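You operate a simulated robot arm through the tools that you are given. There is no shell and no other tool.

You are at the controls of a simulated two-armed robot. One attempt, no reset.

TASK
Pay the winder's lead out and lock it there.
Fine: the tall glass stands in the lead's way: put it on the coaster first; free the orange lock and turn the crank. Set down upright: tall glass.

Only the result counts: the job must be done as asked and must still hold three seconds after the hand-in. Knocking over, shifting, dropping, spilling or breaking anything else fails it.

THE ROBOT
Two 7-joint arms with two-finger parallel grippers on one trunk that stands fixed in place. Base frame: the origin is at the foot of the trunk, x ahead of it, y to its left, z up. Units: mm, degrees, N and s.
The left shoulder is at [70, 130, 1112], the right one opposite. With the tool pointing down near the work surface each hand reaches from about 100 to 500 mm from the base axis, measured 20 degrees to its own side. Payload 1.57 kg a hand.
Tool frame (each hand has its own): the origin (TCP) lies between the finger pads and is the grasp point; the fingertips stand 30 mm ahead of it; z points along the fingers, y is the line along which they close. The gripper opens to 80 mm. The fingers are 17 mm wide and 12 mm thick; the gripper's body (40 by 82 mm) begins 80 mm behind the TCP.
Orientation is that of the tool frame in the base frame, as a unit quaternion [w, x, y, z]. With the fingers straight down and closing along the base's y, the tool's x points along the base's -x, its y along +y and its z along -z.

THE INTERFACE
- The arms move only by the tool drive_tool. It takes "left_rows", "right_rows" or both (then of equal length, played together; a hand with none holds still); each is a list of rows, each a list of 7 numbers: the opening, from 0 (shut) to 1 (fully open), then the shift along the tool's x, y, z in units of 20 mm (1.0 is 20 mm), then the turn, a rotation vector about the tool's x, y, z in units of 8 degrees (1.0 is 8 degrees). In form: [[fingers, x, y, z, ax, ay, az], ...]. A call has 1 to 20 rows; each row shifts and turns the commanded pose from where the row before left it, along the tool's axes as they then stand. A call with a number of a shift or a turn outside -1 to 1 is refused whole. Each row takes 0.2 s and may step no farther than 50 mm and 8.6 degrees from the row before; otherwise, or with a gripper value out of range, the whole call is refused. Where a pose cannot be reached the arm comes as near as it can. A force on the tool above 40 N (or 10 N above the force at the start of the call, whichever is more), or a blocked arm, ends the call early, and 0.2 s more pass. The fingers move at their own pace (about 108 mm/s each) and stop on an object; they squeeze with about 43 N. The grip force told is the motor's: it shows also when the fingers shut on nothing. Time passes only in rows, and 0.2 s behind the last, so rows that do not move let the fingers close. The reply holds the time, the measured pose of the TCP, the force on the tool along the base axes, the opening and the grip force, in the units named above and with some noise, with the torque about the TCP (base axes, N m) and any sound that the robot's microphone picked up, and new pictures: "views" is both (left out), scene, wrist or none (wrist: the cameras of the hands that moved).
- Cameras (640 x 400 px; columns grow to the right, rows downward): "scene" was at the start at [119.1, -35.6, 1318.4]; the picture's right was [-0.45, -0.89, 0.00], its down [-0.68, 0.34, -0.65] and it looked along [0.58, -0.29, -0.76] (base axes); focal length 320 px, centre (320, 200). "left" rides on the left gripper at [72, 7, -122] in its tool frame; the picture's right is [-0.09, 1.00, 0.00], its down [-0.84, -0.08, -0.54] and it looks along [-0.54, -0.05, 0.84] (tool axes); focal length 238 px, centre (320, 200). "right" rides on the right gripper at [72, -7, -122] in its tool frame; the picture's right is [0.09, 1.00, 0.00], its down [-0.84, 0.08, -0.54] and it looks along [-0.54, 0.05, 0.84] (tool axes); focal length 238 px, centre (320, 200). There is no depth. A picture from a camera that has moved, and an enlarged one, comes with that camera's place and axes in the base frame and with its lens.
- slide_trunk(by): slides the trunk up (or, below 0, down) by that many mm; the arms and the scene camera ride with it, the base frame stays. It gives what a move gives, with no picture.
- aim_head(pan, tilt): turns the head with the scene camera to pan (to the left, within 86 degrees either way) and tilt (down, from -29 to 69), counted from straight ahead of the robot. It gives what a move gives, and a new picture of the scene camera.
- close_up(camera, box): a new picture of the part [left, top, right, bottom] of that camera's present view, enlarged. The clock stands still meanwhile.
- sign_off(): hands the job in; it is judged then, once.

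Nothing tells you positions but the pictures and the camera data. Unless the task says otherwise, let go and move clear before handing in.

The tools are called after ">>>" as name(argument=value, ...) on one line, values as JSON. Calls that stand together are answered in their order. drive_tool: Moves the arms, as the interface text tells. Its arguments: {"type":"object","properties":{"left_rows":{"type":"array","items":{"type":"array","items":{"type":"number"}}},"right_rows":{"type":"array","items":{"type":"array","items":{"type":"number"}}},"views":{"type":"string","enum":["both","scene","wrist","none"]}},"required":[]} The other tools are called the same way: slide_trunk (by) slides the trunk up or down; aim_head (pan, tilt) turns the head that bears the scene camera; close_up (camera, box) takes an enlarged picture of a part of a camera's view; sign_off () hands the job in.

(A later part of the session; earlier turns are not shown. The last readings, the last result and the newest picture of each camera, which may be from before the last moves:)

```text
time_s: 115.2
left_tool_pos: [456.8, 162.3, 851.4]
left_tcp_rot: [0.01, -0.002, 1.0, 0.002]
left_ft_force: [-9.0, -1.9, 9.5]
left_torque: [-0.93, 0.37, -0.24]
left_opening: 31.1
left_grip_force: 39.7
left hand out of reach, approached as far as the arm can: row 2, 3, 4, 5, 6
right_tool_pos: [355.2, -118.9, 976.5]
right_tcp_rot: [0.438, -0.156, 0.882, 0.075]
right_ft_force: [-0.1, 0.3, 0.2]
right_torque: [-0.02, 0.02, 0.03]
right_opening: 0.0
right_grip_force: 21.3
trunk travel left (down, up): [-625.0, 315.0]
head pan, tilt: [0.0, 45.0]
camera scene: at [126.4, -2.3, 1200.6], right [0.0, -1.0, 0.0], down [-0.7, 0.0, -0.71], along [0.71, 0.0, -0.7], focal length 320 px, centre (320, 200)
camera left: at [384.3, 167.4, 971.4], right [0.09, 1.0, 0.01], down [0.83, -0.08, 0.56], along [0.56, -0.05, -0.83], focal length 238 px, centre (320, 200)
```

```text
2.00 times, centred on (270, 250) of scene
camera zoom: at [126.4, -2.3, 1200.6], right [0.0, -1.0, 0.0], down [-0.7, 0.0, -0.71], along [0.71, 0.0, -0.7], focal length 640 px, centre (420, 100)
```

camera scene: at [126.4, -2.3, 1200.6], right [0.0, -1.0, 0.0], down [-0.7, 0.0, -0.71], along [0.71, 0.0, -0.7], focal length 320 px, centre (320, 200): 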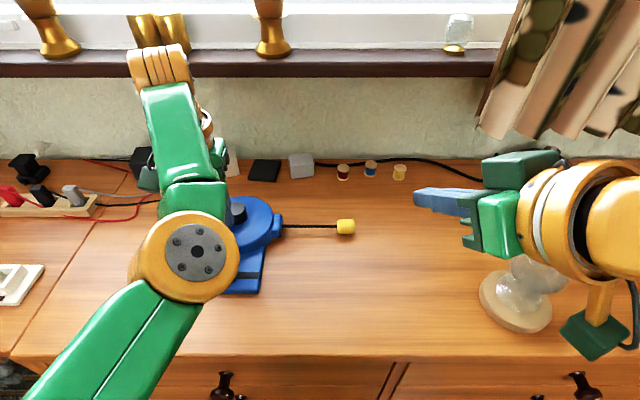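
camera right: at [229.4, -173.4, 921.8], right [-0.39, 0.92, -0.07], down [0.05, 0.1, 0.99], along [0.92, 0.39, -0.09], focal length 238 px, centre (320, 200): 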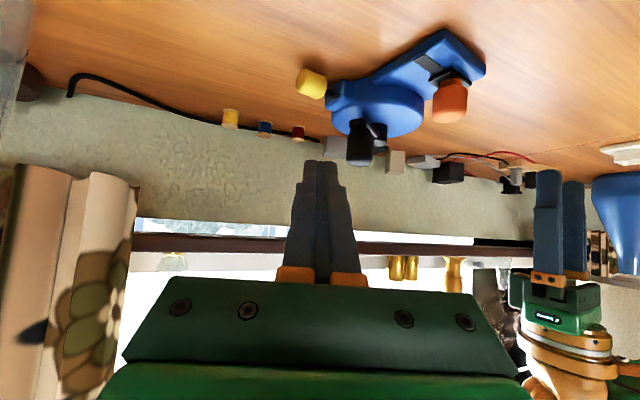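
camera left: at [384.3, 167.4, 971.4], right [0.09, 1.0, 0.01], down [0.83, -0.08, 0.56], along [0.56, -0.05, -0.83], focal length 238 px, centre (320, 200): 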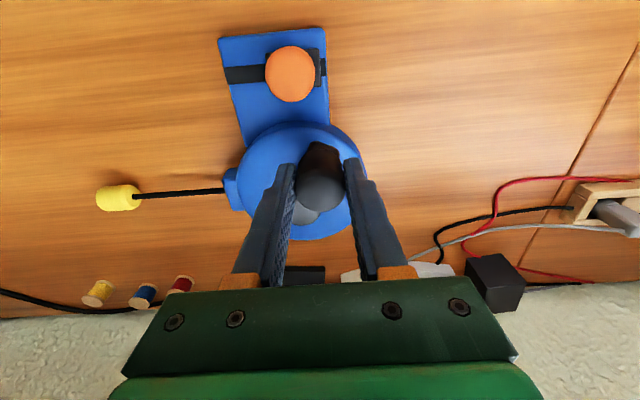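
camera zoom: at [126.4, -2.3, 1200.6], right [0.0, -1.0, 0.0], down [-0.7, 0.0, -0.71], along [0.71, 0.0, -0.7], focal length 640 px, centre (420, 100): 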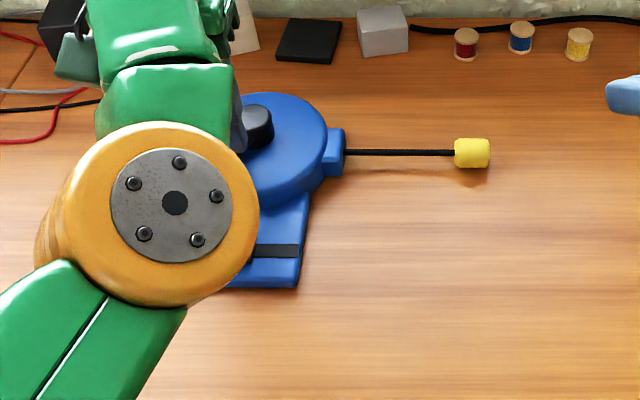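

The lead is about 89 mm out, but the left arm's posture has become poor. I'll release, rise and retract to a neutral pose to reset it.

>>> drive_tool(left_rows=[[0.5, 0, 0, 0, 0, 0, 0], [0.65, 0, 0, 0, 0, 0, 0], [0.65, 0, 0, -0.5, 0, 0, 0], [0.65, 0, 0, -0.9, 0, 0, 0], [0.65, 0, 0, -0.9, 0, 0, 0], [0.65, 0, 0, -0.9, 0, 0, 0], [0.65, 0, 0, -0.9, 0, 0, 0], [0.65, 0.9, 0, -0.4, 0, 0, 0], [0.65, 0.9, 0, -0.4, 0, 0, 0], [0.65, 0.9, 0, -0.4, 0, 0, 0], [0.65, 0.9, 0, -0.4, 0, 0, 0], [0.65, 0.9, 0, -0.4, 0, 0, 0], [0.65, 0.9, 0, 0, 0, 0, 0], [0.65, 0.9, 0, 0, 0, 0, 0], [0.65, 0.9, 0, 0, 0, 0, 0]])

>>> close_up(camera="scene", box=[160, 130, 380, 330])

```text
time_s: 118.5
left_tool_pos: [338.4, 194.5, 983.4]
left_tcp_rot: [0.008, 0.001, 1.0, 0.001]
left_ft_force: [-0.2, 0.2, 0.4]
left_torque: [-0.01, -0.04, 0.01]
left_opening: 51.9
left_grip_force: 0.0
left hand out of reach, approached as far as the arm can: row 8, 9, 11, 12, 13, 14, 15
right_tool_pos: [359.8, -118.4, 974.4]
right_tcp_rot: [0.435, -0.156, 0.884, 0.076]
right_ft_force: [-0.6, 0.5, 0.0]
right_torque: [0.01, -0.03, 0.01]
right_opening: 0.1
right_grip_force: 20.8
trunk travel left (down, up): [-625.0, 315.0]
head pan, tilt: [0.0, 45.0]
camera scene: at [130.5, -1.1, 1200.1], right [0.0, -1.0, 0.0], down [-0.71, 0.0, -0.71], along [0.71, 0.0, -0.71], focal length 320 px, centre (320, 200)
camera left: at [265.1, 199.7, 1104.1], right [0.09, 1.0, 0.0], down [0.83, -0.08, 0.56], along [0.55, -0.05, -0.83], focal length 238 px, centre (320, 200)
```

scene: 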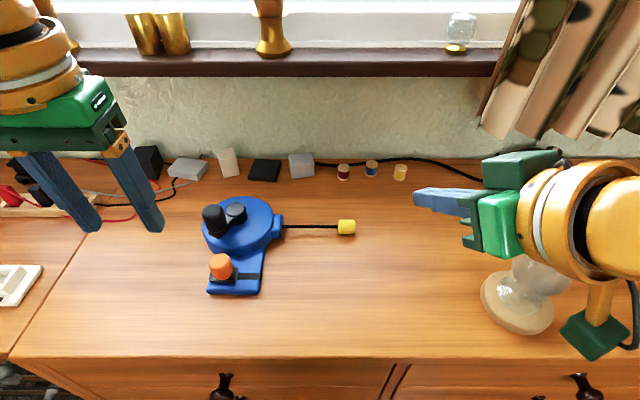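
left: 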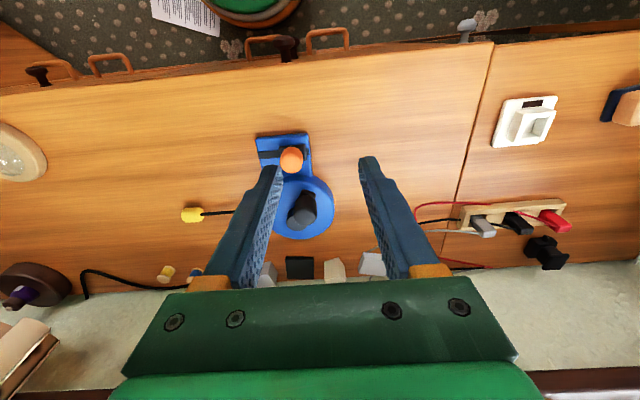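

```text
2.00 times, centred on (270, 230) of scene
camera zoom: at [130.5, -1.1, 1200.1], right [0.0, -1.0, 0.0], down [-0.71, 0.0, -0.71], along [0.71, 0.0, -0.71], focal length 640 px, centre (420, 140)
```

zoom: 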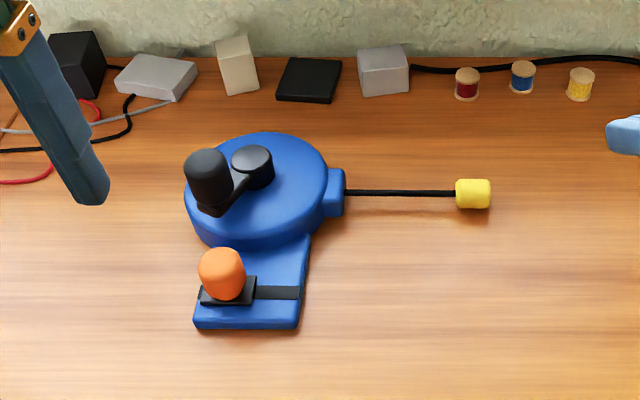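

I'll go to the lock knob again to draw the winder back within good reach.

>>> drive_tool(left_rows=[[0.8, -0.39, -0.417, 0.775, 0, 0, 0], [0.8, -0.39, -0.417, 0.775, 0, 0, 0], [0.8, -0.39, -0.417, 0.775, 0, 0, 0], [0.8, -0.39, -0.417, 0.775, 0, 0, 0], [0.8, -0.39, -0.417, 0.775, 0, 0, 0], [0.8, -0.39, -0.417, 0.775, 0, 0, 0], [0.8, 0, 0, 0, 0, 0, 0]])

>>> close_up(camera="left", box=[200, 60, 440, 260])

```text
time_s: 120.0
left_tool_pos: [407.4, 177.1, 902.7]
left_tcp_rot: [0.006, -0.006, 1.0, -0.006]
left_ft_force: [0.1, -0.6, 0.5]
left_torque: [-0.01, 0.04, -0.01]
left_opening: 64.0
left_grip_force: 0.0
left hand out of reach, approached as far as the arm can: row 1, 2, 3, 4, 5, 6
right_tool_pos: [359.6, -117.1, 975.4]
right_tcp_rot: [0.435, -0.157, 0.884, 0.076]
right_ft_force: [-0.5, -0.7, 0.2]
right_torque: [0.0, -0.01, 0.01]
right_opening: 0.1
right_grip_force: 21.2
trunk travel left (down, up): [-625.0, 315.0]
head pan, tilt: [0.0, 45.0]
camera scene: at [131.0, -1.2, 1200.0], right [0.0, -1.0, 0.0], down [-0.71, 0.0, -0.71], along [0.71, 0.0, -0.71], focal length 320 px, centre (320, 200)
camera left: at [336.1, 183.8, 1023.6], right [0.08, 1.0, -0.01], down [0.83, -0.06, 0.55], along [0.55, -0.05, -0.83], focal length 238 px, centre (320, 200)
```

scene: 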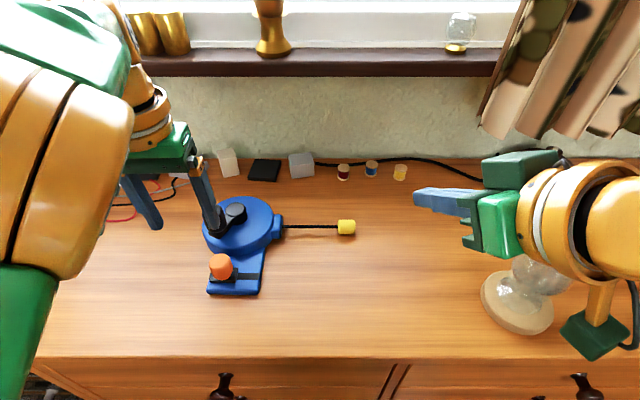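
left: 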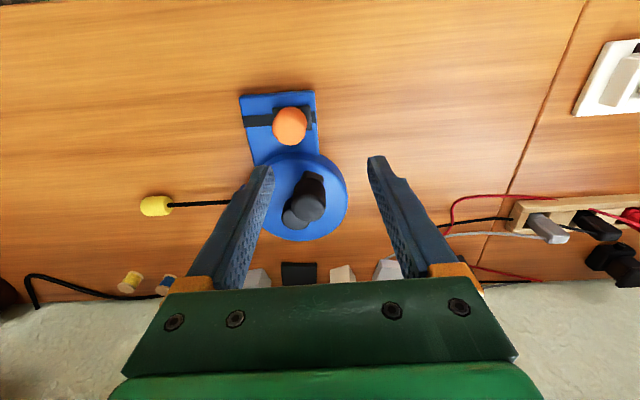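

```text
2.00 times, centred on (320, 160) of left
camera zoom: at [336.1, 183.8, 1023.6], right [0.08, 1.0, -0.01], down [0.83, -0.06, 0.55], along [0.55, -0.05, -0.83], focal length 477 px, centre (320, 280)
```

zoom: 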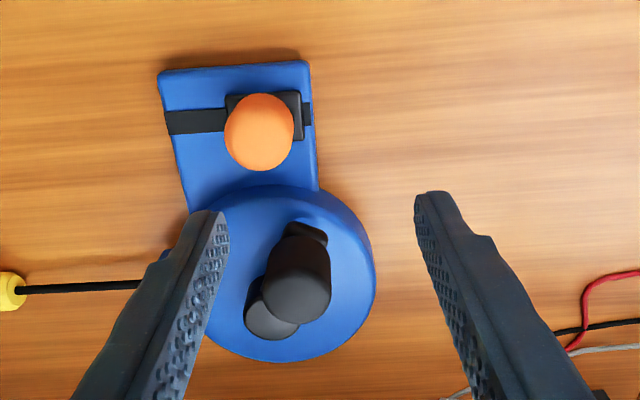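

The left arm's posture is stuck in a poor branch. I'll fold it outward and back in free space to recover.

>>> drive_tool(left_rows=[[0.8, 0, 0.5, -0.5, 0, 0, 0], [0.8, 0.8, 0.6, 0, 0, 0, 0], [0.8, 0.8, 0.6, 0, 0, 0, 0], [0.8, 0.8, 0.6, 0, 0, 0, 0], [0.8, 0.8, 0.6, 0, 0, 0, 0], [0.8, 0.8, 0.6, 0, 0, 0, 0], [0.8, 0.8, 0.6, 0, 0, 0, 0], [0.8, 0.8, 0, 0, 0, 0, 0], [0.8, 0.8, 0, 0, 0, 0, 0]], views="scene")

```text
time_s: 122.0
left_tool_pos: [278.9, 254.1, 913.1]
left_tcp_rot: [0.008, 0.002, 1.0, 0.003]
left_ft_force: [0.0, 0.2, 0.4]
left_torque: [-0.01, -0.02, -0.04]
left_opening: 63.9
left_grip_force: 0.0
right_tool_pos: [358.8, -119.2, 975.2]
right_tcp_rot: [0.435, -0.156, 0.884, 0.076]
right_ft_force: [-0.1, -0.3, 0.4]
right_torque: [0.01, 0.02, 0.01]
right_opening: 0.0
right_grip_force: 21.9
trunk travel left (down, up): [-625.0, 315.0]
head pan, tilt: [0.0, 45.0]
camera scene: at [130.5, -1.3, 1200.1], right [0.0, -1.0, 0.0], down [-0.71, 0.0, -0.71], along [0.71, 0.0, -0.71], focal length 320 px, centre (320, 200)
```

scene: 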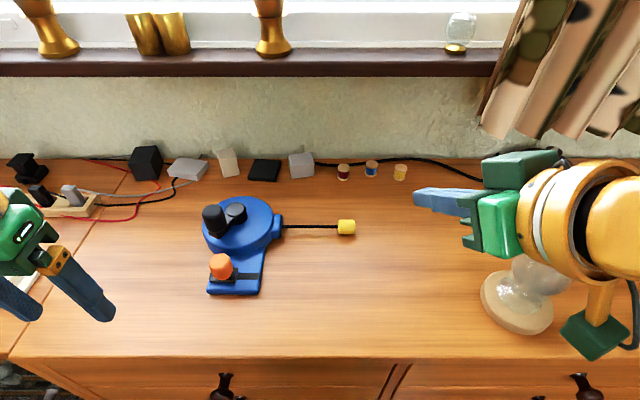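

>>> drive_tool(left_rows=[[0.8, 0, -1, 0, 0, 0, 0], [0.8, 0, -1, 0, 0, 0, 0], [0.8, 0, -1, 0, 0, 0, 0], [0.8, 0, -1, 0, 0, 0, 0], [0.8, 0, -1, 0, 0, 0, 0], [0.8, 0, -1, 0, 0, 0, 0], [0.8, 0, 0, 0, 0, 0, 0]], views="scene")

```text
time_s: 123.7
left_tool_pos: [281.4, 232.2, 913.0]
left_tcp_rot: [0.008, 0.0, 1.0, 0.001]
left_ft_force: [-0.1, -0.2, -0.6]
left_torque: [-0.03, -0.01, -0.02]
left_opening: 64.1
left_grip_force: 0.0
left hand out of reach, approached as far as the arm can: row 2, 3, 4, 5, 6
right_tool_pos: [360.9, -118.5, 975.3]
right_tcp_rot: [0.435, -0.156, 0.884, 0.075]
right_ft_force: [0.2, -0.2, 0.2]
right_torque: [-0.01, 0.04, 0.01]
right_opening: 0.0
right_grip_force: 20.8
trunk travel left (down, up): [-625.0, 315.0]
head pan, tilt: [0.0, 45.0]
camera scene: at [131.2, -1.2, 1200.0], right [0.0, -1.0, 0.0], down [-0.71, 0.0, -0.71], along [0.71, 0.0, -0.71], focal length 320 px, centre (320, 200)
```

scene: 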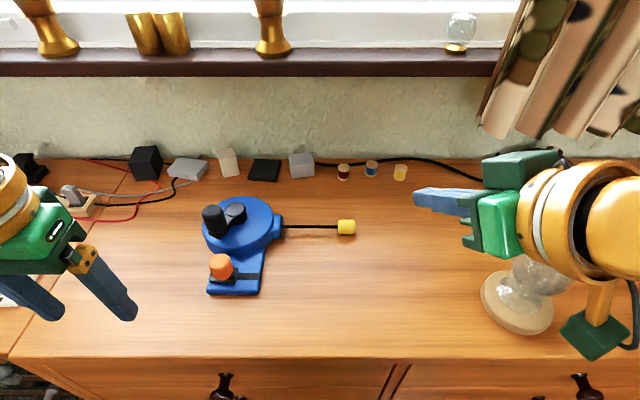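

>>> drive_tool(left_rows=[[0.8, 0, 0, 0, 0, 0, 1], [0.8, 0, 0, 0, 0, 0, 1], [0.8, 0, 0, 0, 0, 0, 1], [0.8, -0.4, -0.9, 0, 0, 0, 0], [0.8, -0.4, -0.9, 0, 0, 0, 0], [0.8, -0.4, -0.9, 0, 0, 0, 0], [0.8, -0.4, -0.9, 0, 0, 0, 0]], views="none")

```text
time_s: 125.2
left_tool_pos: [287.8, 231.3, 918.5]
left_tcp_rot: [0.006, 0.209, 0.978, 0.003]
left_ft_force: [-0.4, 0.5, 0.6]
left_torque: [-0.01, 0.0, -0.01]
left_opening: 64.2
left_grip_force: 0.2
left hand out of reach, approached as far as the arm can: row 4, 5, 6, 7
right_tool_pos: [359.8, -118.4, 973.9]
right_tcp_rot: [0.436, -0.156, 0.883, 0.076]
right_ft_force: [0.9, 0.3, -0.3]
right_torque: [0.01, -0.01, 0.0]
right_opening: 0.0
right_grip_force: 21.4
trunk travel left (down, up): [-625.0, 315.0]
head pan, tilt: [0.0, 45.0]
```

The shoulder/elbow swivel is stuck from the over-rotation. I'll wind the hand the other way in free space so the elbow swings back out.

>>> drive_tool(left_rows=[[0.8, 0, 0, -0.3, 0, 0, 1], [0.8, 0, 0, -0.3, 0, 0, 1], [0.8, 0, 0, 0, 0, 0, 1], [0.8, 0, 0, 0, 0, 0, 1], [0.8, 0, 0, 0, 0, 0, 1], [0.8, 0, 0, 0, 0, 0, 1], [0.8, 0, 0, 0, 0, 0, 1], [0.8, 0, 0, 0, 0, 0, 1], [0.8, 0, 0, 0, 0, 0, 1], [0.8, 0, 0, 0, 0, 0, 1], [0.8, 0, 0, 0, 0, 0, 1], [0.8, 0, 0, 0, 0, 0, 1], [0.8, 0, 0, 0, 0, 0, 1], [0.8, 0, 0, 0, 0, 0, 1]], views="scene")

```text
time_s: 128.2
left_tool_pos: [294.2, 238.7, 955.6]
left_tcp_rot: [0.0, 0.925, 0.38, 0.006]
left_ft_force: [0.0, 0.6, 0.5]
left_torque: [0.02, 0.0, 0.0]
left_opening: 63.8
left_grip_force: 0.1
left hand out of reach, approached as far as the arm can: row 14
right_tool_pos: [359.5, -117.6, 974.3]
right_tcp_rot: [0.434, -0.156, 0.884, 0.075]
right_ft_force: [-0.3, -0.5, 0.1]
right_torque: [0.01, 0.02, 0.0]
right_opening: 0.1
right_grip_force: 20.7
trunk travel left (down, up): [-625.0, 315.0]
head pan, tilt: [0.0, 45.0]
camera scene: at [131.1, -0.5, 1200.0], right [0.0, -1.0, 0.0], down [-0.71, 0.0, -0.71], along [0.71, 0.0, -0.71], focal length 320 px, centre (320, 200)
```

scene: 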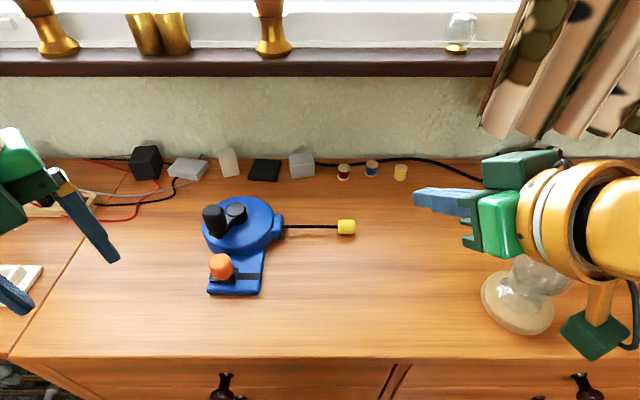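

As predicted, the wrist limit is near here. Rotating further should swing the elbow out.

>>> drive_tool(left_rows=[[0.8, 0, 0, 0, 0, 0, 1], [0.8, 0, 0, 0, 0, 0, 1], [0.8, 0, 0, 0, 0, 0, 1], [0.8, 0, 0, 0, 0, 0, 1], [0.8, 0, 0, 0, 0, 0, 1], [0.8, 0, 0, 0, 0, 0, 1], [0.8, 0, 0, 0, 0, 0, 1], [0.8, 0, 0, 0, 0, 0, 1]], views="scene")

```text
time_s: 130.1
left_tool_pos: [300.8, 241.7, 980.6]
left_tcp_rot: [-0.002, 0.934, 0.356, 0.005]
left_ft_force: [0.6, 0.4, -0.3]
left_torque: [0.0, 0.0, 0.0]
left_opening: 63.8
left_grip_force: 0.0
left hand out of reach, approached as far as the arm can: row 1, 2, 3, 4, 5, 6, 7, 8
right_tool_pos: [360.2, -117.9, 974.4]
right_tcp_rot: [0.435, -0.157, 0.883, 0.077]
right_ft_force: [-0.5, -0.3, 0.6]
right_torque: [0.02, -0.01, -0.01]
right_opening: 0.0
right_grip_force: 20.9
trunk travel left (down, up): [-625.0, 315.0]
head pan, tilt: [0.0, 45.0]
camera scene: at [131.2, -1.1, 1200.0], right [0.0, -1.0, 0.0], down [-0.71, 0.0, -0.71], along [0.71, 0.0, -0.71], focal length 320 px, centre (320, 200)
```

scene: 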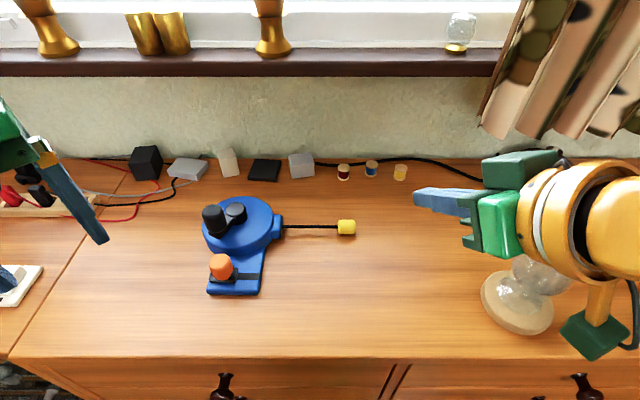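

>>> aim_head(pan=55, tilt=35)

```text
time_s: 131.3
left_tool_pos: [300.0, 241.0, 980.2]
left_tcp_rot: [-0.002, 0.934, 0.356, 0.005]
left_ft_force: [-0.1, 0.6, 0.0]
left_torque: [-0.02, -0.01, 0.02]
left_opening: 63.9
left_grip_force: 0.0
right_tool_pos: [359.4, -118.9, 973.4]
right_tcp_rot: [0.435, -0.156, 0.884, 0.076]
right_ft_force: [-0.4, 0.0, -0.1]
right_torque: [-0.03, 0.01, 0.03]
right_opening: 0.2
right_grip_force: 21.4
trunk travel left (down, up): [-625.0, 315.0]
head pan, tilt: [55.0, 35.0]
camera scene: at [100.5, 70.9, 1214.8], right [0.82, -0.57, 0.0], down [-0.33, -0.47, -0.82], along [0.47, 0.67, -0.57], focal length 320 px, centre (320, 200)
```

scene: 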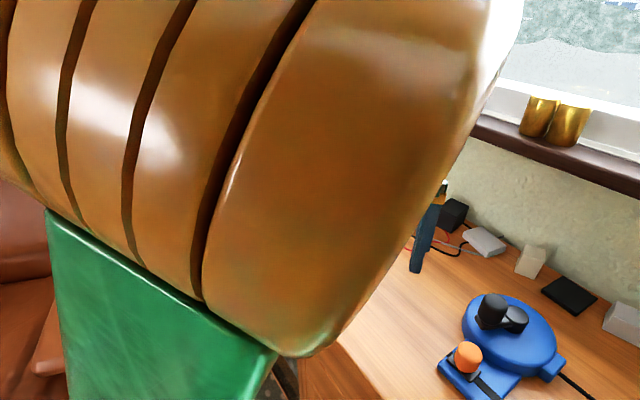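

The elbow sits up near the head. I'll unwind the hand, then take it far outward so the elbow drops to the outside before coming back in.

>>> drive_tool(left_rows=[[0.8, 0, 0, 0.2, 0, 0, -1], [0.8, 0, 0, 0.2, 0, 0, -1], [0.8, 0, 0, 0.2, 0, 0, -1], [0.8, 0, 0, 0.2, 0, 0, -1], [0.8, 0, 0, 0.2, 0, 0, -1], [0.8, 0, 0, 0.2, 0, 0, -1], [0.8, 0, 0, 0.2, 0, 0, -1], [0.8, 0, 0, 0.2, 0, 0, -1], [0.8, 0, 0, 0, 0, 0, -1], [0.8, 0, 0, 0, 0, 0, -1], [0.8, 0, 0, 0, 0, 0, -1], [0.8, 0, 0, 0, 0, 0, -1], [0.8, 0, 0, 0, 0, 0, -1], [0.8, 0, 0, 0, 0, 0, -1], [0.8, 0, 0, 0, 0, 0, -1], [0.8, 0, 0, 0, 0, 0, -1], [0.8, 0, 0, 0, 0, 0, -1], [0.8, 0, 1, 0, 0, 0, 0], [0.8, 0, 1, 0, 0, 0, 0], [0.8, 0, 1, 0, 0, 0, 0]], views="none")

>>> drive_tool(left_rows=[[0.8, 0.5, 1, 0, 0, 0, 0], [0.8, 0.5, 1, 0, 0, 0, 0], [0.8, 0.5, 1, 0, 0, 0, 0], [0.8, 0.5, 1, 0, 0, 0, 0], [0.8, 0.5, 1, 0, 0, 0, 0], [0.8, 0.5, 1, 0, 0, 0, 0]], views="scene")

```text
time_s: 135.5
left_tool_pos: [303.0, 303.5, 948.7]
left_tcp_rot: [0.004, 0.02, 1.0, 0.004]
left_ft_force: [-0.4, 0.7, 0.3]
left_torque: [-0.01, -0.01, 0.01]
left_opening: 64.1
left_grip_force: 0.1
right_tool_pos: [360.2, -117.7, 974.0]
right_tcp_rot: [0.435, -0.157, 0.884, 0.075]
right_ft_force: [0.0, 0.3, -0.5]
right_torque: [0.04, 0.02, 0.02]
right_opening: 0.0
right_grip_force: 20.6
trunk travel left (down, up): [-625.0, 315.0]
head pan, tilt: [55.0, 35.0]
```

```text
time_s: 136.9
left_tool_pos: [247.6, 425.0, 948.3]
left_tcp_rot: [0.004, 0.02, 1.0, 0.002]
left_ft_force: [-0.2, 0.7, 0.2]
left_torque: [-0.07, 0.02, -0.02]
left_opening: 64.2
left_grip_force: 0.2
right_tool_pos: [360.2, -117.7, 975.7]
right_tcp_rot: [0.435, -0.156, 0.884, 0.075]
right_ft_force: [-0.4, -0.3, -0.4]
right_torque: [-0.02, 0.01, 0.0]
right_opening: 0.0
right_grip_force: 21.0
trunk travel left (down, up): [-625.0, 315.0]
head pan, tilt: [55.0, 35.0]
camera scene: at [100.3, 72.2, 1214.8], right [0.82, -0.57, 0.0], down [-0.33, -0.47, -0.82], along [0.47, 0.67, -0.57], focal length 320 px, centre (320, 200)
```

scene: 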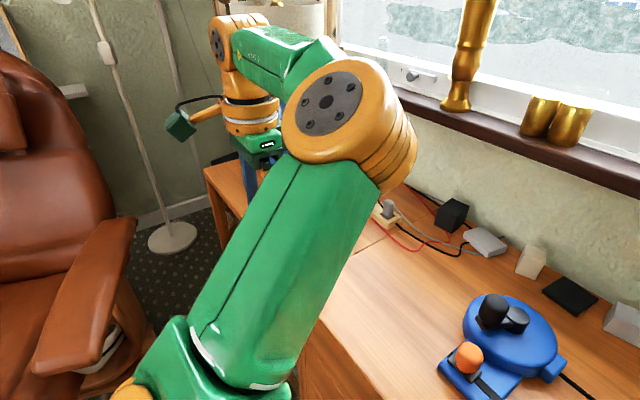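

>>> drive_tool(left_rows=[[0.8, 0, 0, 0, 0, 0, 1], [0.8, 0, 0, 0, 0, 0, 1], [0.8, 0, 0, 0, 0, 0, 1], [0.8, 0, 0, 0, 0, 0, 1], [0.8, 0, 0, 0, 0, 0, 1], [0.8, 0, 0, 0, 0, 0, 1], [0.8, 0, 0, 0, 0, 0, 1], [0.8, 0, 0, 0, 0, 0, 1], [0.8, 0, 0, 0, 0, 0, 1], [0.8, 0, 0, 0, 0, 0, 1], [0.8, 0, 0, 0, 0, 0, 1], [0.8, 0, 0, 0, 0, 0, 1], [0.8, 0, 0, 0, 0, 0, 1], [0.8, 0, 0, 0, 0, 0, 1], [0.8, 0, 0, 0, 0, 0, 1], [0.8, 0, 0, 0, 0, 0, 1]], views="scene")

```text
time_s: 140.3
left_tool_pos: [360.2, 372.3, 965.0]
left_tcp_rot: [-0.002, 0.907, 0.422, 0.004]
left_ft_force: [-0.2, 0.6, -0.3]
left_torque: [-0.01, 0.06, -0.02]
left_opening: 64.1
left_grip_force: 0.0
left hand out of reach, approached as far as the arm can: row 14, 15, 16
right_tool_pos: [359.5, -118.6, 973.6]
right_tcp_rot: [0.434, -0.156, 0.884, 0.075]
right_ft_force: [0.1, 0.7, 0.7]
right_torque: [0.03, -0.02, -0.03]
right_opening: 0.1
right_grip_force: 21.1
trunk travel left (down, up): [-625.0, 315.0]
head pan, tilt: [55.0, 35.0]
camera scene: at [101.7, 70.8, 1214.7], right [0.82, -0.57, 0.0], down [-0.33, -0.47, -0.82], along [0.47, 0.67, -0.57], focal length 320 px, centre (320, 200)
```

scene: 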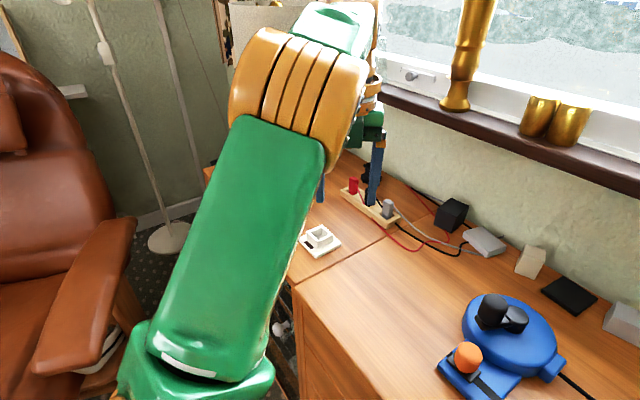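

That swung the elbow outward. Now I'll unwind the hand yaw again and then come back in.

>>> drive_tool(left_rows=[[0.8, 0, 0, 0, 0, 0, -1], [0.8, 0, 0, 0, 0, 0, -1], [0.8, 0, 0, 0, 0, 0, -1], [0.8, 0, 0, 0, 0, 0, -1], [0.8, 0, 0, 0, 0, 0, -1], [0.8, 0, 0, 0, 0, 0, -1], [0.8, 0, 0, 0, 0, 0, -1], [0.8, 0, 0, 0, 0, 0, -1], [0.8, 0, 0, 0, 0, 0, -1], [0.8, 0, 0, 0, 0, 0, -1], [0.8, 0, 0, 0, 0, 0, -1], [0.8, 0, 0, 0, 0, 0, -1], [0.8, 0, 0, 0, 0, 0, -1], [0.8, 0, 0, 0, 0, 0, -1], [0.8, 0, 0, 0, 0, 0, -1], [0.8, 0, 0, 0, 0, 0, -1]], views="none")

>>> drive_tool(left_rows=[[0.8, 0.2, -0.9, 0.1, 0, 0, 0], [0.8, 0.2, -0.9, 0.1, 0, 0, 0], [0.8, 0.2, -0.9, 0.1, 0, 0, 0], [0.8, 0.2, -0.9, 0.1, 0, 0, 0], [0.8, 0.2, -0.9, 0.1, 0, 0, 0], [0.8, 0.2, -0.9, 0.1, 0, 0, 0]], views="scene")

```text
time_s: 143.7
left_tool_pos: [358.5, 373.4, 964.1]
left_tcp_rot: [0.004, 0.017, 1.0, 0.004]
left_ft_force: [0.2, -0.2, -0.7]
left_torque: [0.01, 0.03, 0.02]
left_opening: 63.8
left_grip_force: 0.0
right_tool_pos: [359.9, -119.0, 974.2]
right_tcp_rot: [0.435, -0.157, 0.883, 0.076]
right_ft_force: [0.4, 0.1, 0.3]
right_torque: [-0.01, 0.0, 0.01]
right_opening: 0.0
right_grip_force: 21.2
trunk travel left (down, up): [-625.0, 315.0]
head pan, tilt: [55.0, 35.0]
```

```text
time_s: 145.1
left_tool_pos: [335.7, 286.7, 952.7]
left_tcp_rot: [0.004, 0.02, 1.0, 0.004]
left_ft_force: [0.6, -0.2, 0.1]
left_torque: [-0.02, 0.0, -0.01]
left_opening: 63.9
left_grip_force: 0.1
left hand out of reach, approached as far as the arm can: row 6
right_tool_pos: [360.8, -118.1, 974.8]
right_tcp_rot: [0.435, -0.156, 0.884, 0.076]
right_ft_force: [-0.4, 0.2, -0.8]
right_torque: [-0.03, 0.02, 0.0]
right_opening: 0.1
right_grip_force: 21.8
trunk travel left (down, up): [-625.0, 315.0]
head pan, tilt: [55.0, 35.0]
camera scene: at [100.6, 71.4, 1214.8], right [0.82, -0.57, 0.0], down [-0.33, -0.47, -0.82], along [0.47, 0.67, -0.57], focal length 320 px, centre (320, 200)
```

scene: 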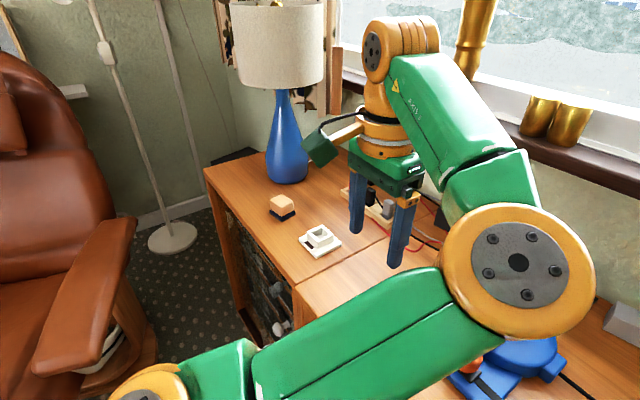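

>>> drive_tool(left_rows=[[0.8, 0.6, 0.9, 0, 0, 0, 1], [0.8, 0.6, 0.9, 0, 0, 0, 1], [0.8, 0.6, 0.9, 0, 0, 0, 1], [0.8, 0, 0.9, 0, 0, 0, 1], [0.8, 0, 0, 0, 0, 0, 1], [0.8, 0, 0, 0, 0, 0, 1], [0.8, 0, 0, 0, 0, 0, 1], [0.8, 0, 0, 0, 0, 0, 1], [0.8, 0, 0, 0, 0, 0, 1], [0.8, 0, 0, 0, 0, 0, 1], [0.8, 0, 0, 0, 0, 0, 1], [0.8, 0, 0, 0, 0, 0, 1], [0.8, 0, 0, 0, 0, 0, 1], [0.8, 0, 0, 0, 0, 0, 1], [0.8, 0, 0, 0, 0, 0, 1], [0.8, 0, 0, 0, 0, 0, 1]], views="scene")

```text
time_s: 148.5
left_tool_pos: [342.4, 341.8, 955.7]
left_tcp_rot: [-0.001, 0.907, 0.422, 0.006]
left_ft_force: [-0.5, -0.4, 0.3]
left_torque: [0.02, 0.05, 0.01]
left_opening: 64.2
left_grip_force: 0.1
left hand out of reach, approached as far as the arm can: row 16
right_tool_pos: [361.4, -120.2, 974.3]
right_tcp_rot: [0.435, -0.156, 0.884, 0.076]
right_ft_force: [-0.4, 0.4, 0.3]
right_torque: [0.04, -0.01, 0.03]
right_opening: 0.0
right_grip_force: 21.1
trunk travel left (down, up): [-625.0, 315.0]
head pan, tilt: [55.0, 35.0]
camera scene: at [101.8, 70.2, 1214.7], right [0.82, -0.57, 0.0], down [-0.33, -0.47, -0.82], along [0.47, 0.67, -0.57], focal length 320 px, centre (320, 200)
```

scene: 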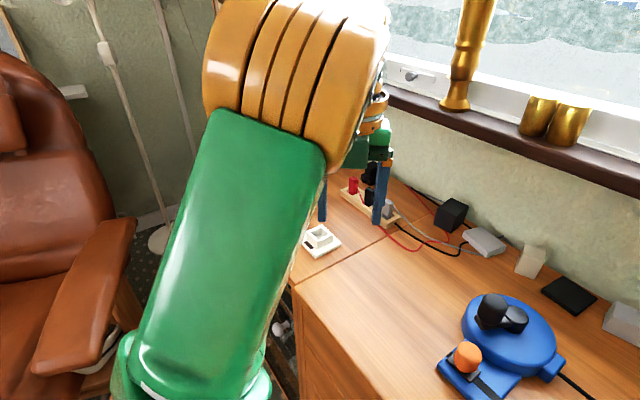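

>>> drive_tool(left_rows=[[0.8, 0, 0, 0, 0, 0, 1], [0.8, 0, 0, 0, 0, 0, 1], [0.8, 0, 0, 0, 0, 0, 1], [0.8, 0, 0, 0, 0, 0, 1]], views="scene")

```text
time_s: 149.5
left_tool_pos: [404.9, 293.0, 974.0]
left_tcp_rot: [-0.003, 0.956, 0.294, 0.003]
left_ft_force: [-0.3, -0.6, 0.3]
left_torque: [-0.01, 0.03, -0.03]
left_opening: 64.0
left_grip_force: 0.1
left hand out of reach, approached as far as the arm can: row 1, 2, 3, 4
right_tool_pos: [359.1, -119.7, 973.7]
right_tcp_rot: [0.434, -0.156, 0.884, 0.075]
right_ft_force: [0.0, -0.2, -0.3]
right_torque: [-0.01, -0.01, 0.0]
right_opening: 0.0
right_grip_force: 20.9
trunk travel left (down, up): [-625.0, 315.0]
head pan, tilt: [55.0, 35.0]
camera scene: at [100.6, 70.8, 1214.8], right [0.82, -0.57, 0.0], down [-0.33, -0.47, -0.82], along [0.47, 0.67, -0.57], focal length 320 px, centre (320, 200)
```

scene: 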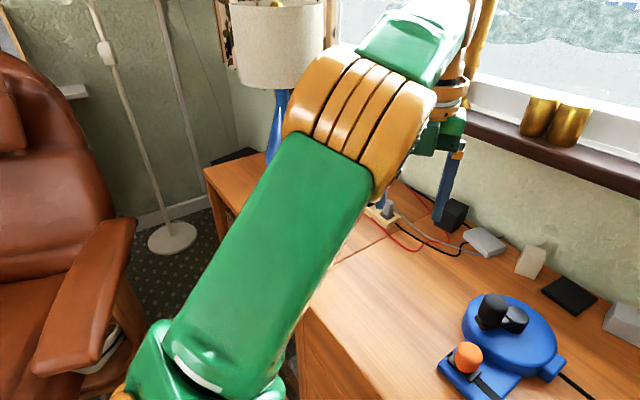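

>>> drive_tool(left_rows=[[0.8, -0.6, -0.42, 0, 0, 0, 1], [0.8, -0.6, -0.42, 0, 0, 0, 1], [0.8, -0.6, -0.42, 0, 0, 0, 1], [0.8, -0.6, -0.3, 0, 0, 0, 1], [0.8, -0.6, -0.3, 0, 0, 0, 1]], views="scene")

```text
time_s: 150.7
left_tool_pos: [405.1, 293.3, 974.6]
left_tcp_rot: [-0.003, 0.955, 0.295, 0.002]
left_ft_force: [-0.3, -0.4, -0.4]
left_torque: [0.04, 0.01, 0.01]
left_opening: 63.9
left_grip_force: 0.1
left hand out of reach, approached as far as the arm can: row 1, 2, 3, 4, 5
right_tool_pos: [360.1, -118.1, 975.3]
right_tcp_rot: [0.435, -0.156, 0.883, 0.075]
right_ft_force: [0.2, -0.6, 0.2]
right_torque: [0.0, 0.01, 0.01]
right_opening: 0.0
right_grip_force: 21.2
trunk travel left (down, up): [-625.0, 315.0]
head pan, tilt: [55.0, 35.0]
camera scene: at [100.5, 71.0, 1214.8], right [0.82, -0.57, 0.0], down [-0.33, -0.47, -0.82], along [0.47, 0.67, -0.57], focal length 320 px, centre (320, 200)
```

scene: 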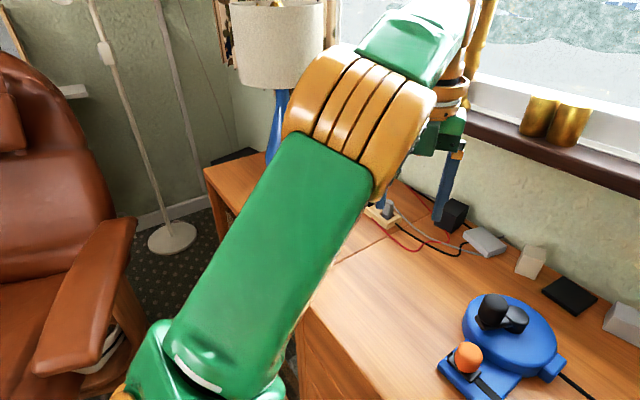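

>>> drive_tool(left_rows=[[0.8, -0.14, 0.95, 0, 0, 0, 0.375], [0.8, -0.14, 0.95, 0, 0, 0, 0.375], [0.8, -0.14, 0.95, 0, 0, 0, 0.375], [0.8, -0.14, 0.95, 0, 0, 0, 0.375], [0.8, -0.14, 0.95, 0, 0, 0, 0.375], [0.8, -0.14, 0.95, 0, 0, 0, 0.375]], views="scene")

```text
time_s: 152.1
left_tool_pos: [438.1, 227.4, 980.1]
left_tcp_rot: [-0.003, 0.984, 0.179, 0.0]
left_ft_force: [0.0, 0.4, 0.2]
left_torque: [0.0, -0.04, 0.0]
left_opening: 63.9
left_grip_force: 0.1
left hand out of reach, approached as far as the arm can: row 2, 3
right_tool_pos: [359.3, -119.7, 974.7]
right_tcp_rot: [0.435, -0.156, 0.883, 0.077]
right_ft_force: [-0.3, -0.5, 0.0]
right_torque: [0.0, -0.01, 0.03]
right_opening: 0.4
right_grip_force: 21.2
trunk travel left (down, up): [-625.0, 315.0]
head pan, tilt: [55.0, 35.0]
camera scene: at [100.5, 70.1, 1214.9], right [0.82, -0.57, 0.0], down [-0.33, -0.47, -0.82], along [0.47, 0.67, -0.57], focal length 320 px, centre (320, 200)
```

scene: 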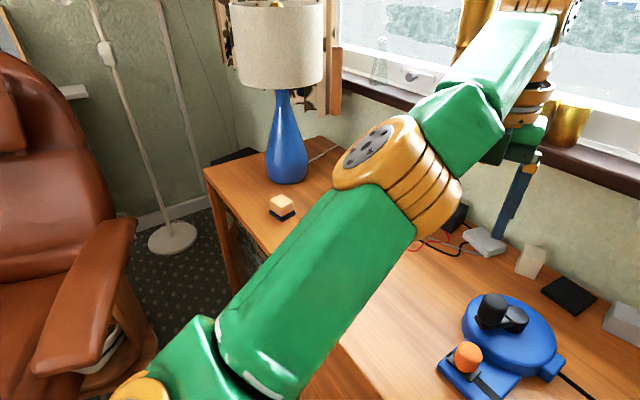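

The elbow is on the outside again. I'll unwind the hand yaw in place and point the head back at the work.

>>> drive_tool(left_rows=[[0.8, 0, 0, 0, 0, 0, -1], [0.8, 0, 0, 0, 0, 0, -1], [0.8, 0, 0, 0, 0, 0, -1], [0.8, 0, 0, 0, 0, 0, -1], [0.8, 0, 0, 0, 0, 0, -1], [0.8, 0, 0, 0, 0, 0, -1], [0.8, 0, 0, 0, 0, 0, -1], [0.8, 0, 0, 0, 0, 0, -1], [0.8, 0, 0, 0, 0, 0, -1], [0.8, 0, 0, 0, 0, 0, -1], [0.8, 0, 0, 0, 0, 0, -1], [0.8, 0, 0, 0, 0, 0, -1], [0.8, 0, 0, 0, 0, 0, -1], [0.8, 0, 0, 0, 0, 0, -1], [0.8, 0, 0, 0, 0, 0, -1], [0.8, 0, 0, 0, 0, 0, -1], [0.8, 0, 0, 0, 0, 0, -1], [0.8, 0, 0, 0, 0, 0, -1], [0.8, 0, 0, 0, 0, 0, -1], [0.8, 0, 0, 0, 0, 0, -0.8]], views="none")

>>> aim_head(pan=5, tilt=45)

```text
time_s: 156.3
left_tool_pos: [437.0, 227.7, 980.7]
left_tcp_rot: [-0.001, 0.006, 1.0, 0.002]
left_ft_force: [1.3, 0.3, -0.3]
left_torque: [0.04, -0.03, -0.01]
left_opening: 64.1
left_grip_force: 0.0
right_tool_pos: [359.7, -118.1, 974.4]
right_tcp_rot: [0.435, -0.157, 0.883, 0.076]
right_ft_force: [0.1, -0.5, 0.1]
right_torque: [0.0, 0.01, 0.02]
right_opening: 0.1
right_grip_force: 21.2
trunk travel left (down, up): [-625.0, 315.0]
head pan, tilt: [55.0, 35.0]
```

```text
time_s: 157.5
left_tool_pos: [438.7, 227.2, 981.0]
left_tcp_rot: [-0.001, 0.008, 1.0, 0.002]
left_ft_force: [0.8, -0.1, 0.1]
left_torque: [0.0, 0.02, -0.03]
left_opening: 63.9
left_grip_force: 0.0
right_tool_pos: [359.6, -117.7, 974.3]
right_tcp_rot: [0.435, -0.156, 0.884, 0.076]
right_ft_force: [-0.9, 0.7, -0.5]
right_torque: [-0.02, 0.0, 0.0]
right_opening: 0.0
right_grip_force: 21.2
trunk travel left (down, up): [-625.0, 315.0]
head pan, tilt: [5.0, 45.0]
camera scene: at [131.0, 6.1, 1200.0], right [0.09, -1.0, 0.0], down [-0.7, -0.06, -0.71], along [0.7, 0.06, -0.71], focal length 320 px, centre (320, 200)
```

scene: 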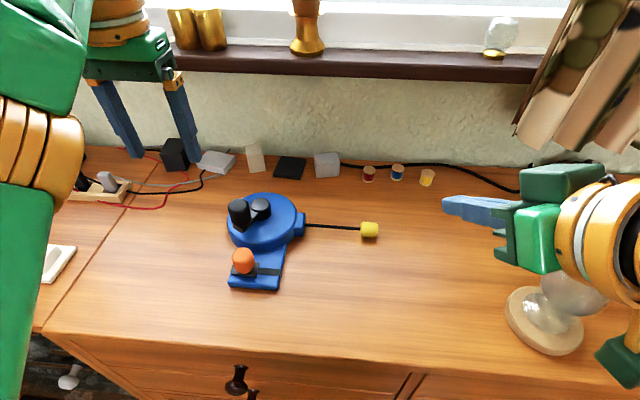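

>>> drive_tool(left_rows=[[0.8, 0.417, -0.708, 0.758, 0, 0, 0], [0.8, 0.417, -0.708, 0.758, 0, 0, 0], [0.8, 0.417, -0.708, 0.758, 0, 0, 0], [0.8, 0.417, -0.708, 0.758, 0, 0, 0], [0.8, 0.417, -0.708, 0.758, 0, 0, 0], [0.8, 0.417, -0.708, 0.758, 0, 0, 0], [0.8, 0, 0, 0, 0, 0, 0]])

>>> close_up(camera="left", box=[200, 60, 440, 260])

```text
time_s: 159.1
left_tool_pos: [412.5, 170.6, 899.2]
left_tcp_rot: [-0.003, 0.003, 1.0, -0.004]
left_ft_force: [0.0, -0.2, -0.9]
left_torque: [0.03, 0.01, 0.01]
left_opening: 64.1
left_grip_force: 0.1
left hand out of reach, approached as far as the arm can: row 5, 6
right_tool_pos: [360.6, -118.8, 974.0]
right_tcp_rot: [0.436, -0.156, 0.883, 0.075]
right_ft_force: [-0.1, 0.1, -0.3]
right_torque: [-0.05, 0.0, -0.03]
right_opening: 0.2
right_grip_force: 21.4
trunk travel left (down, up): [-625.0, 315.0]
head pan, tilt: [5.0, 45.0]
camera scene: at [130.9, 5.8, 1200.0], right [0.09, -1.0, 0.0], down [-0.7, -0.06, -0.71], along [0.7, 0.06, -0.71], focal length 320 px, centre (320, 200)
camera left: at [341.9, 178.3, 1020.8], right [0.1, 1.0, -0.01], down [0.84, -0.08, 0.54], along [0.54, -0.06, -0.84], focal length 238 px, centre (320, 200)
```

scene: 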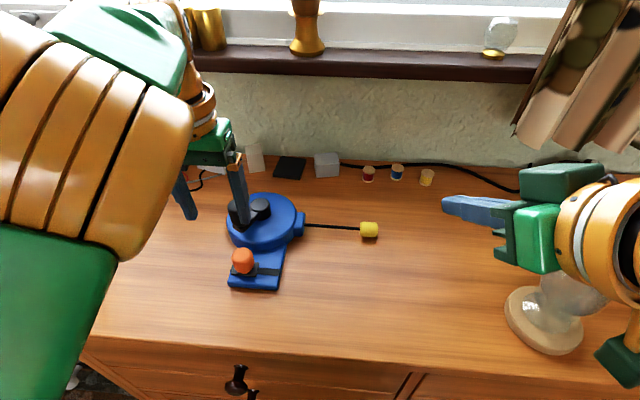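
left: 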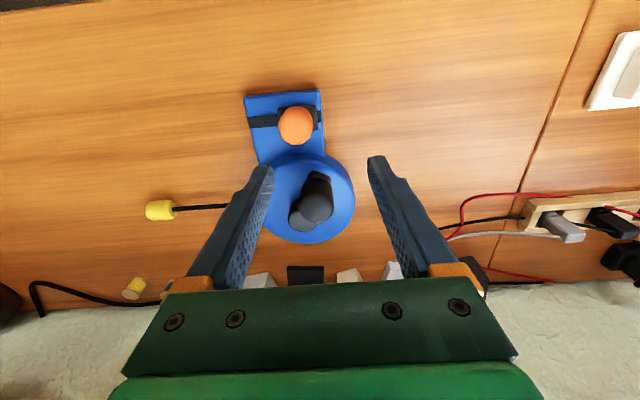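

```text
2.00 times, centred on (320, 160) of left
camera zoom: at [341.9, 178.3, 1020.8], right [0.1, 1.0, -0.01], down [0.84, -0.08, 0.54], along [0.54, -0.06, -0.84], focal length 477 px, centre (320, 280)
```

zoom: 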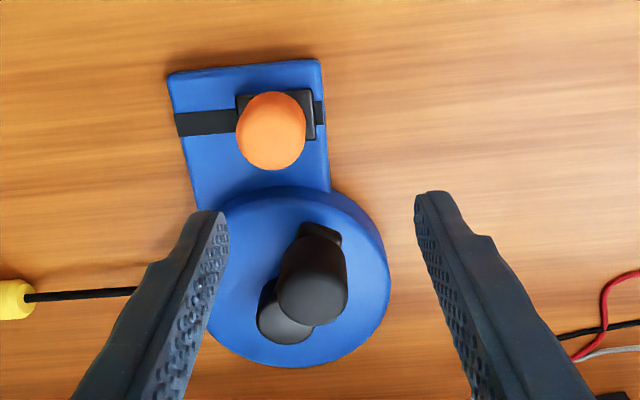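

Stuck at the same boundary. I'll try pitching the hand forward first, which moved freely earlier, and then come inward.

>>> drive_tool(left_rows=[[0.8, 0.4, 0, -0.9, 0, 0, 0], [0.8, 0.4, 0, -0.9, 0, 0, 0], [0.8, 0, 0, 0, 0, -1, 0], [0.8, 0, 0, 0, 0, -1, 0], [0.8, 0, 0, 0, 0, -1, 0], [0.8, 0, 0, 0, 0, -1, 0], [0.8, 0, 0, 0, 0, -1, 0], [0.8, 0, 0, 0, 0, -1, 0], [0.8, 0, -0.9, 0, 0, 0, 0], [0.8, 0, -0.9, 0, 0, 0, 0], [0.8, 0, -0.9, 0, 0, 0, 0], [0.8, 0, -0.9, 0, 0, 0, 0]], views="scene")

```text
time_s: 161.7
left_tool_pos: [427.1, 231.5, 953.4]
left_tcp_rot: [0.404, 0.008, 0.915, -0.002]
left_ft_force: [-0.4, 0.1, 0.1]
left_torque: [0.0, 0.03, 0.01]
left_opening: 63.9
left_grip_force: 0.0
left hand out of reach, approached as far as the arm can: row 3, 4, 5, 6, 7, 8, 9, 10, 11, 12
right_tool_pos: [359.8, -119.3, 974.3]
right_tcp_rot: [0.435, -0.156, 0.883, 0.076]
right_ft_force: [-0.4, 0.0, 0.0]
right_torque: [0.01, 0.0, -0.02]
right_opening: 0.0
right_grip_force: 21.0
trunk travel left (down, up): [-625.0, 315.0]
head pan, tilt: [5.0, 45.0]
camera scene: at [131.0, 5.9, 1200.0], right [0.09, -1.0, 0.0], down [-0.7, -0.06, -0.71], along [0.7, 0.06, -0.71], focal length 320 px, centre (320, 200)
```

scene: 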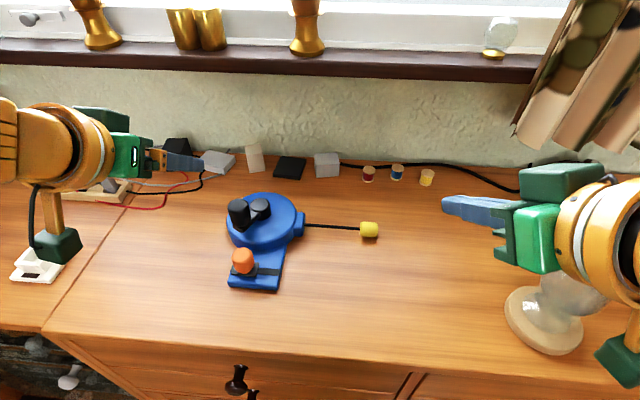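

>>> drive_tool(left_rows=[[0.8, 0, 0.6, 0, 0, 1, 0], [0.8, 0, 0.6, 0, 0, 1, 0], [0.8, 0, 0.6, 0, 0, 1, 0], [0.8, 0, 0.6, 0, 0, 1, 0], [0.8, 0, 0.6, 0, 0, 1, 0], [0.8, 0.3, 0.6, -0.3, 0, 1, 0], [0.8, 0.3, 0, -0.3, 0, 0, 1], [0.8, 0, 0, -0.3, 0, 0, 1], [0.8, 0, 0, 0, 0, 0, 1], [0.8, 0, 0, 0, 0, 0, 1], [0.8, 0, 0, 0, 0, 0, 1], [0.8, 0, 0, 0, 0, 0, 1], [0.8, 0, 0, 0, 0, 0, 1], [0.8, 0, 0, 0, 0, 0, 1], [0.8, 0, 0, 0, 0, 0, 1], [0.8, 0, 0, 0, 0, 0, 1], [0.8, 0, 0, 0, 0, 0, 1], [0.8, 0, 0, 0, 0, 0, 1], [0.8, 0, 0, 0, 0, 0, 1]], views="none")

>>> drive_tool(left_rows=[[0.8, 0, 0, 0, 0, 0, 1], [0.8, 0, 0, 0, 0, 0, 1], [0.8, 0, 0, 0, 0, 0, 1], [0.8, 0, 0, 0, 0, 0, 1], [0.8, 0, 0, 0, 0, 0, 1], [0.8, 0, 0, 0, 0, 0, 1]], views="scene")

```text
time_s: 165.7
left_tool_pos: [417.0, 304.4, 970.6]
left_tcp_rot: [-0.002, 0.793, 0.609, 0.0]
left_ft_force: [-1.3, 0.0, -0.7]
left_torque: [0.0, 0.02, -0.02]
left_opening: 64.1
left_grip_force: 0.0
right_tool_pos: [359.3, -117.9, 973.5]
right_tcp_rot: [0.435, -0.157, 0.883, 0.076]
right_ft_force: [-0.1, -0.9, -1.4]
right_torque: [0.0, 0.0, 0.01]
right_opening: 0.0
right_grip_force: 21.6
trunk travel left (down, up): [-625.0, 315.0]
head pan, tilt: [5.0, 45.0]
```

```text
time_s: 167.1
left_tool_pos: [422.2, 300.4, 972.5]
left_tcp_rot: [-0.003, 0.964, 0.268, -0.003]
left_ft_force: [-0.6, -0.2, 0.3]
left_torque: [-0.02, 0.02, -0.02]
left_opening: 63.9
left_grip_force: 0.0
left hand out of reach, approached as far as the arm can: row 6
right_tool_pos: [360.5, -117.6, 974.2]
right_tcp_rot: [0.436, -0.156, 0.883, 0.076]
right_ft_force: [-1.3, 0.4, 0.2]
right_torque: [-0.01, -0.01, -0.01]
right_opening: 0.0
right_grip_force: 21.6
trunk travel left (down, up): [-625.0, 315.0]
head pan, tilt: [5.0, 45.0]
camera scene: at [131.7, 6.1, 1199.9], right [0.09, -1.0, 0.0], down [-0.7, -0.06, -0.71], along [0.7, 0.06, -0.71], focal length 320 px, centre (320, 200)
```

scene: 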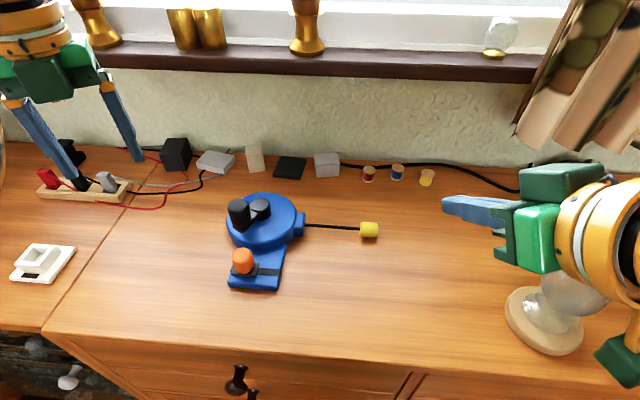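

>>> drive_tool(left_rows=[[0.8, -0.05, 0.95, 0, 0, 0, 0.45], [0.8, -0.05, 0.95, 0, 0, 0, 0.45], [0.8, -0.05, 0.95, 0, 0, 0, 0.45], [0.8, -0.05, 0.95, 0, 0, 0, 0.45], [0.8, -0.05, 0.95, 0, 0, 0, 0.45], [0.8, -0.05, 0.95, 0, 0, 0, 0.45], [0.8, -0.05, 0.95, 0, 0, 0, 0.45], [0.8, -0.05, 0.95, 0, 0, 0, 0.45], [0.8, -0.05, 0.95, 0, 0, 0, 0.45]], views="scene")

```text
time_s: 169.1
left_tool_pos: [447.1, 153.2, 958.6]
left_tcp_rot: [-0.005, 0.999, 0.034, -0.005]
left_ft_force: [-0.1, -0.1, 0.6]
left_torque: [-0.01, -0.01, -0.01]
left_opening: 63.9
left_grip_force: 0.0
left hand out of reach, approached as far as the arm can: row 2, 3, 4, 5, 7, 9
right_tool_pos: [359.8, -118.3, 973.2]
right_tcp_rot: [0.435, -0.156, 0.884, 0.076]
right_ft_force: [0.1, -0.4, -0.5]
right_torque: [0.02, 0.03, 0.0]
right_opening: 0.0
right_grip_force: 21.5
trunk travel left (down, up): [-625.0, 315.0]
head pan, tilt: [5.0, 45.0]
camera scene: at [130.9, 5.2, 1200.0], right [0.09, -1.0, 0.0], down [-0.7, -0.06, -0.71], along [0.7, 0.06, -0.71], focal length 320 px, centre (320, 200)
```

scene: 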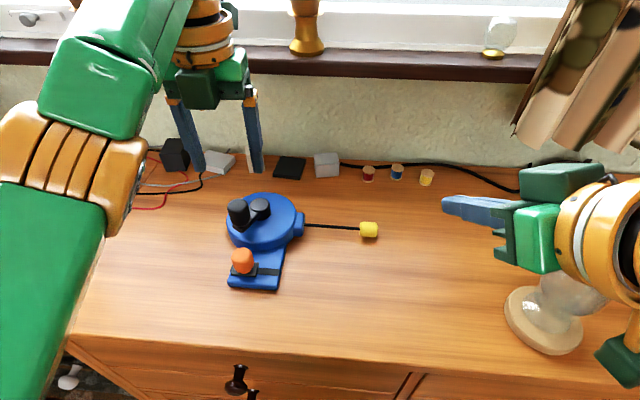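

>>> drive_tool(left_rows=[[0.8, -0.05, 0.95, 0, 0, 0, 0.5], [0.8, -0.05, 0.95, 0, 0, 0, 0.5], [0.8, 0.1, 0.95, 0, 0, 0, 0.5], [0.8, 0.2, 0.9, 0, 0, 0, 0.5], [0.8, -0.2, 0.9, 0, 0, 0, 0.5], [0.8, -0.2, 0.9, 0, 0, 0, 0.5]], views="scene")

```text
time_s: 170.5
left_tool_pos: [435.7, 88.4, 954.8]
left_tcp_rot: [-0.005, 0.999, -0.051, -0.008]
left_ft_force: [-0.3, 0.7, 0.1]
left_torque: [0.06, -0.01, 0.0]
left_opening: 64.0
left_grip_force: 0.0
left hand out of reach, approached as far as the arm can: row 1, 2, 3, 4, 5, 6
right_tool_pos: [360.3, -118.9, 974.8]
right_tcp_rot: [0.435, -0.156, 0.884, 0.076]
right_ft_force: [-0.1, -1.6, 0.4]
right_torque: [0.01, -0.02, 0.0]
right_opening: 0.0
right_grip_force: 21.0
trunk travel left (down, up): [-625.0, 315.0]
head pan, tilt: [5.0, 45.0]
camera scene: at [131.0, 5.5, 1200.0], right [0.09, -1.0, 0.0], down [-0.7, -0.06, -0.71], along [0.7, 0.06, -0.71], focal length 320 px, centre (320, 200)
```

scene: 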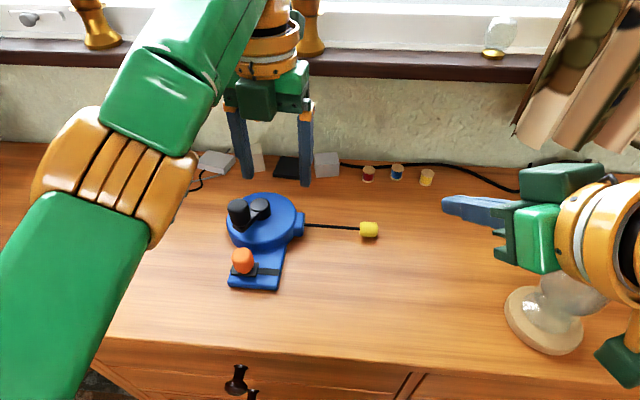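

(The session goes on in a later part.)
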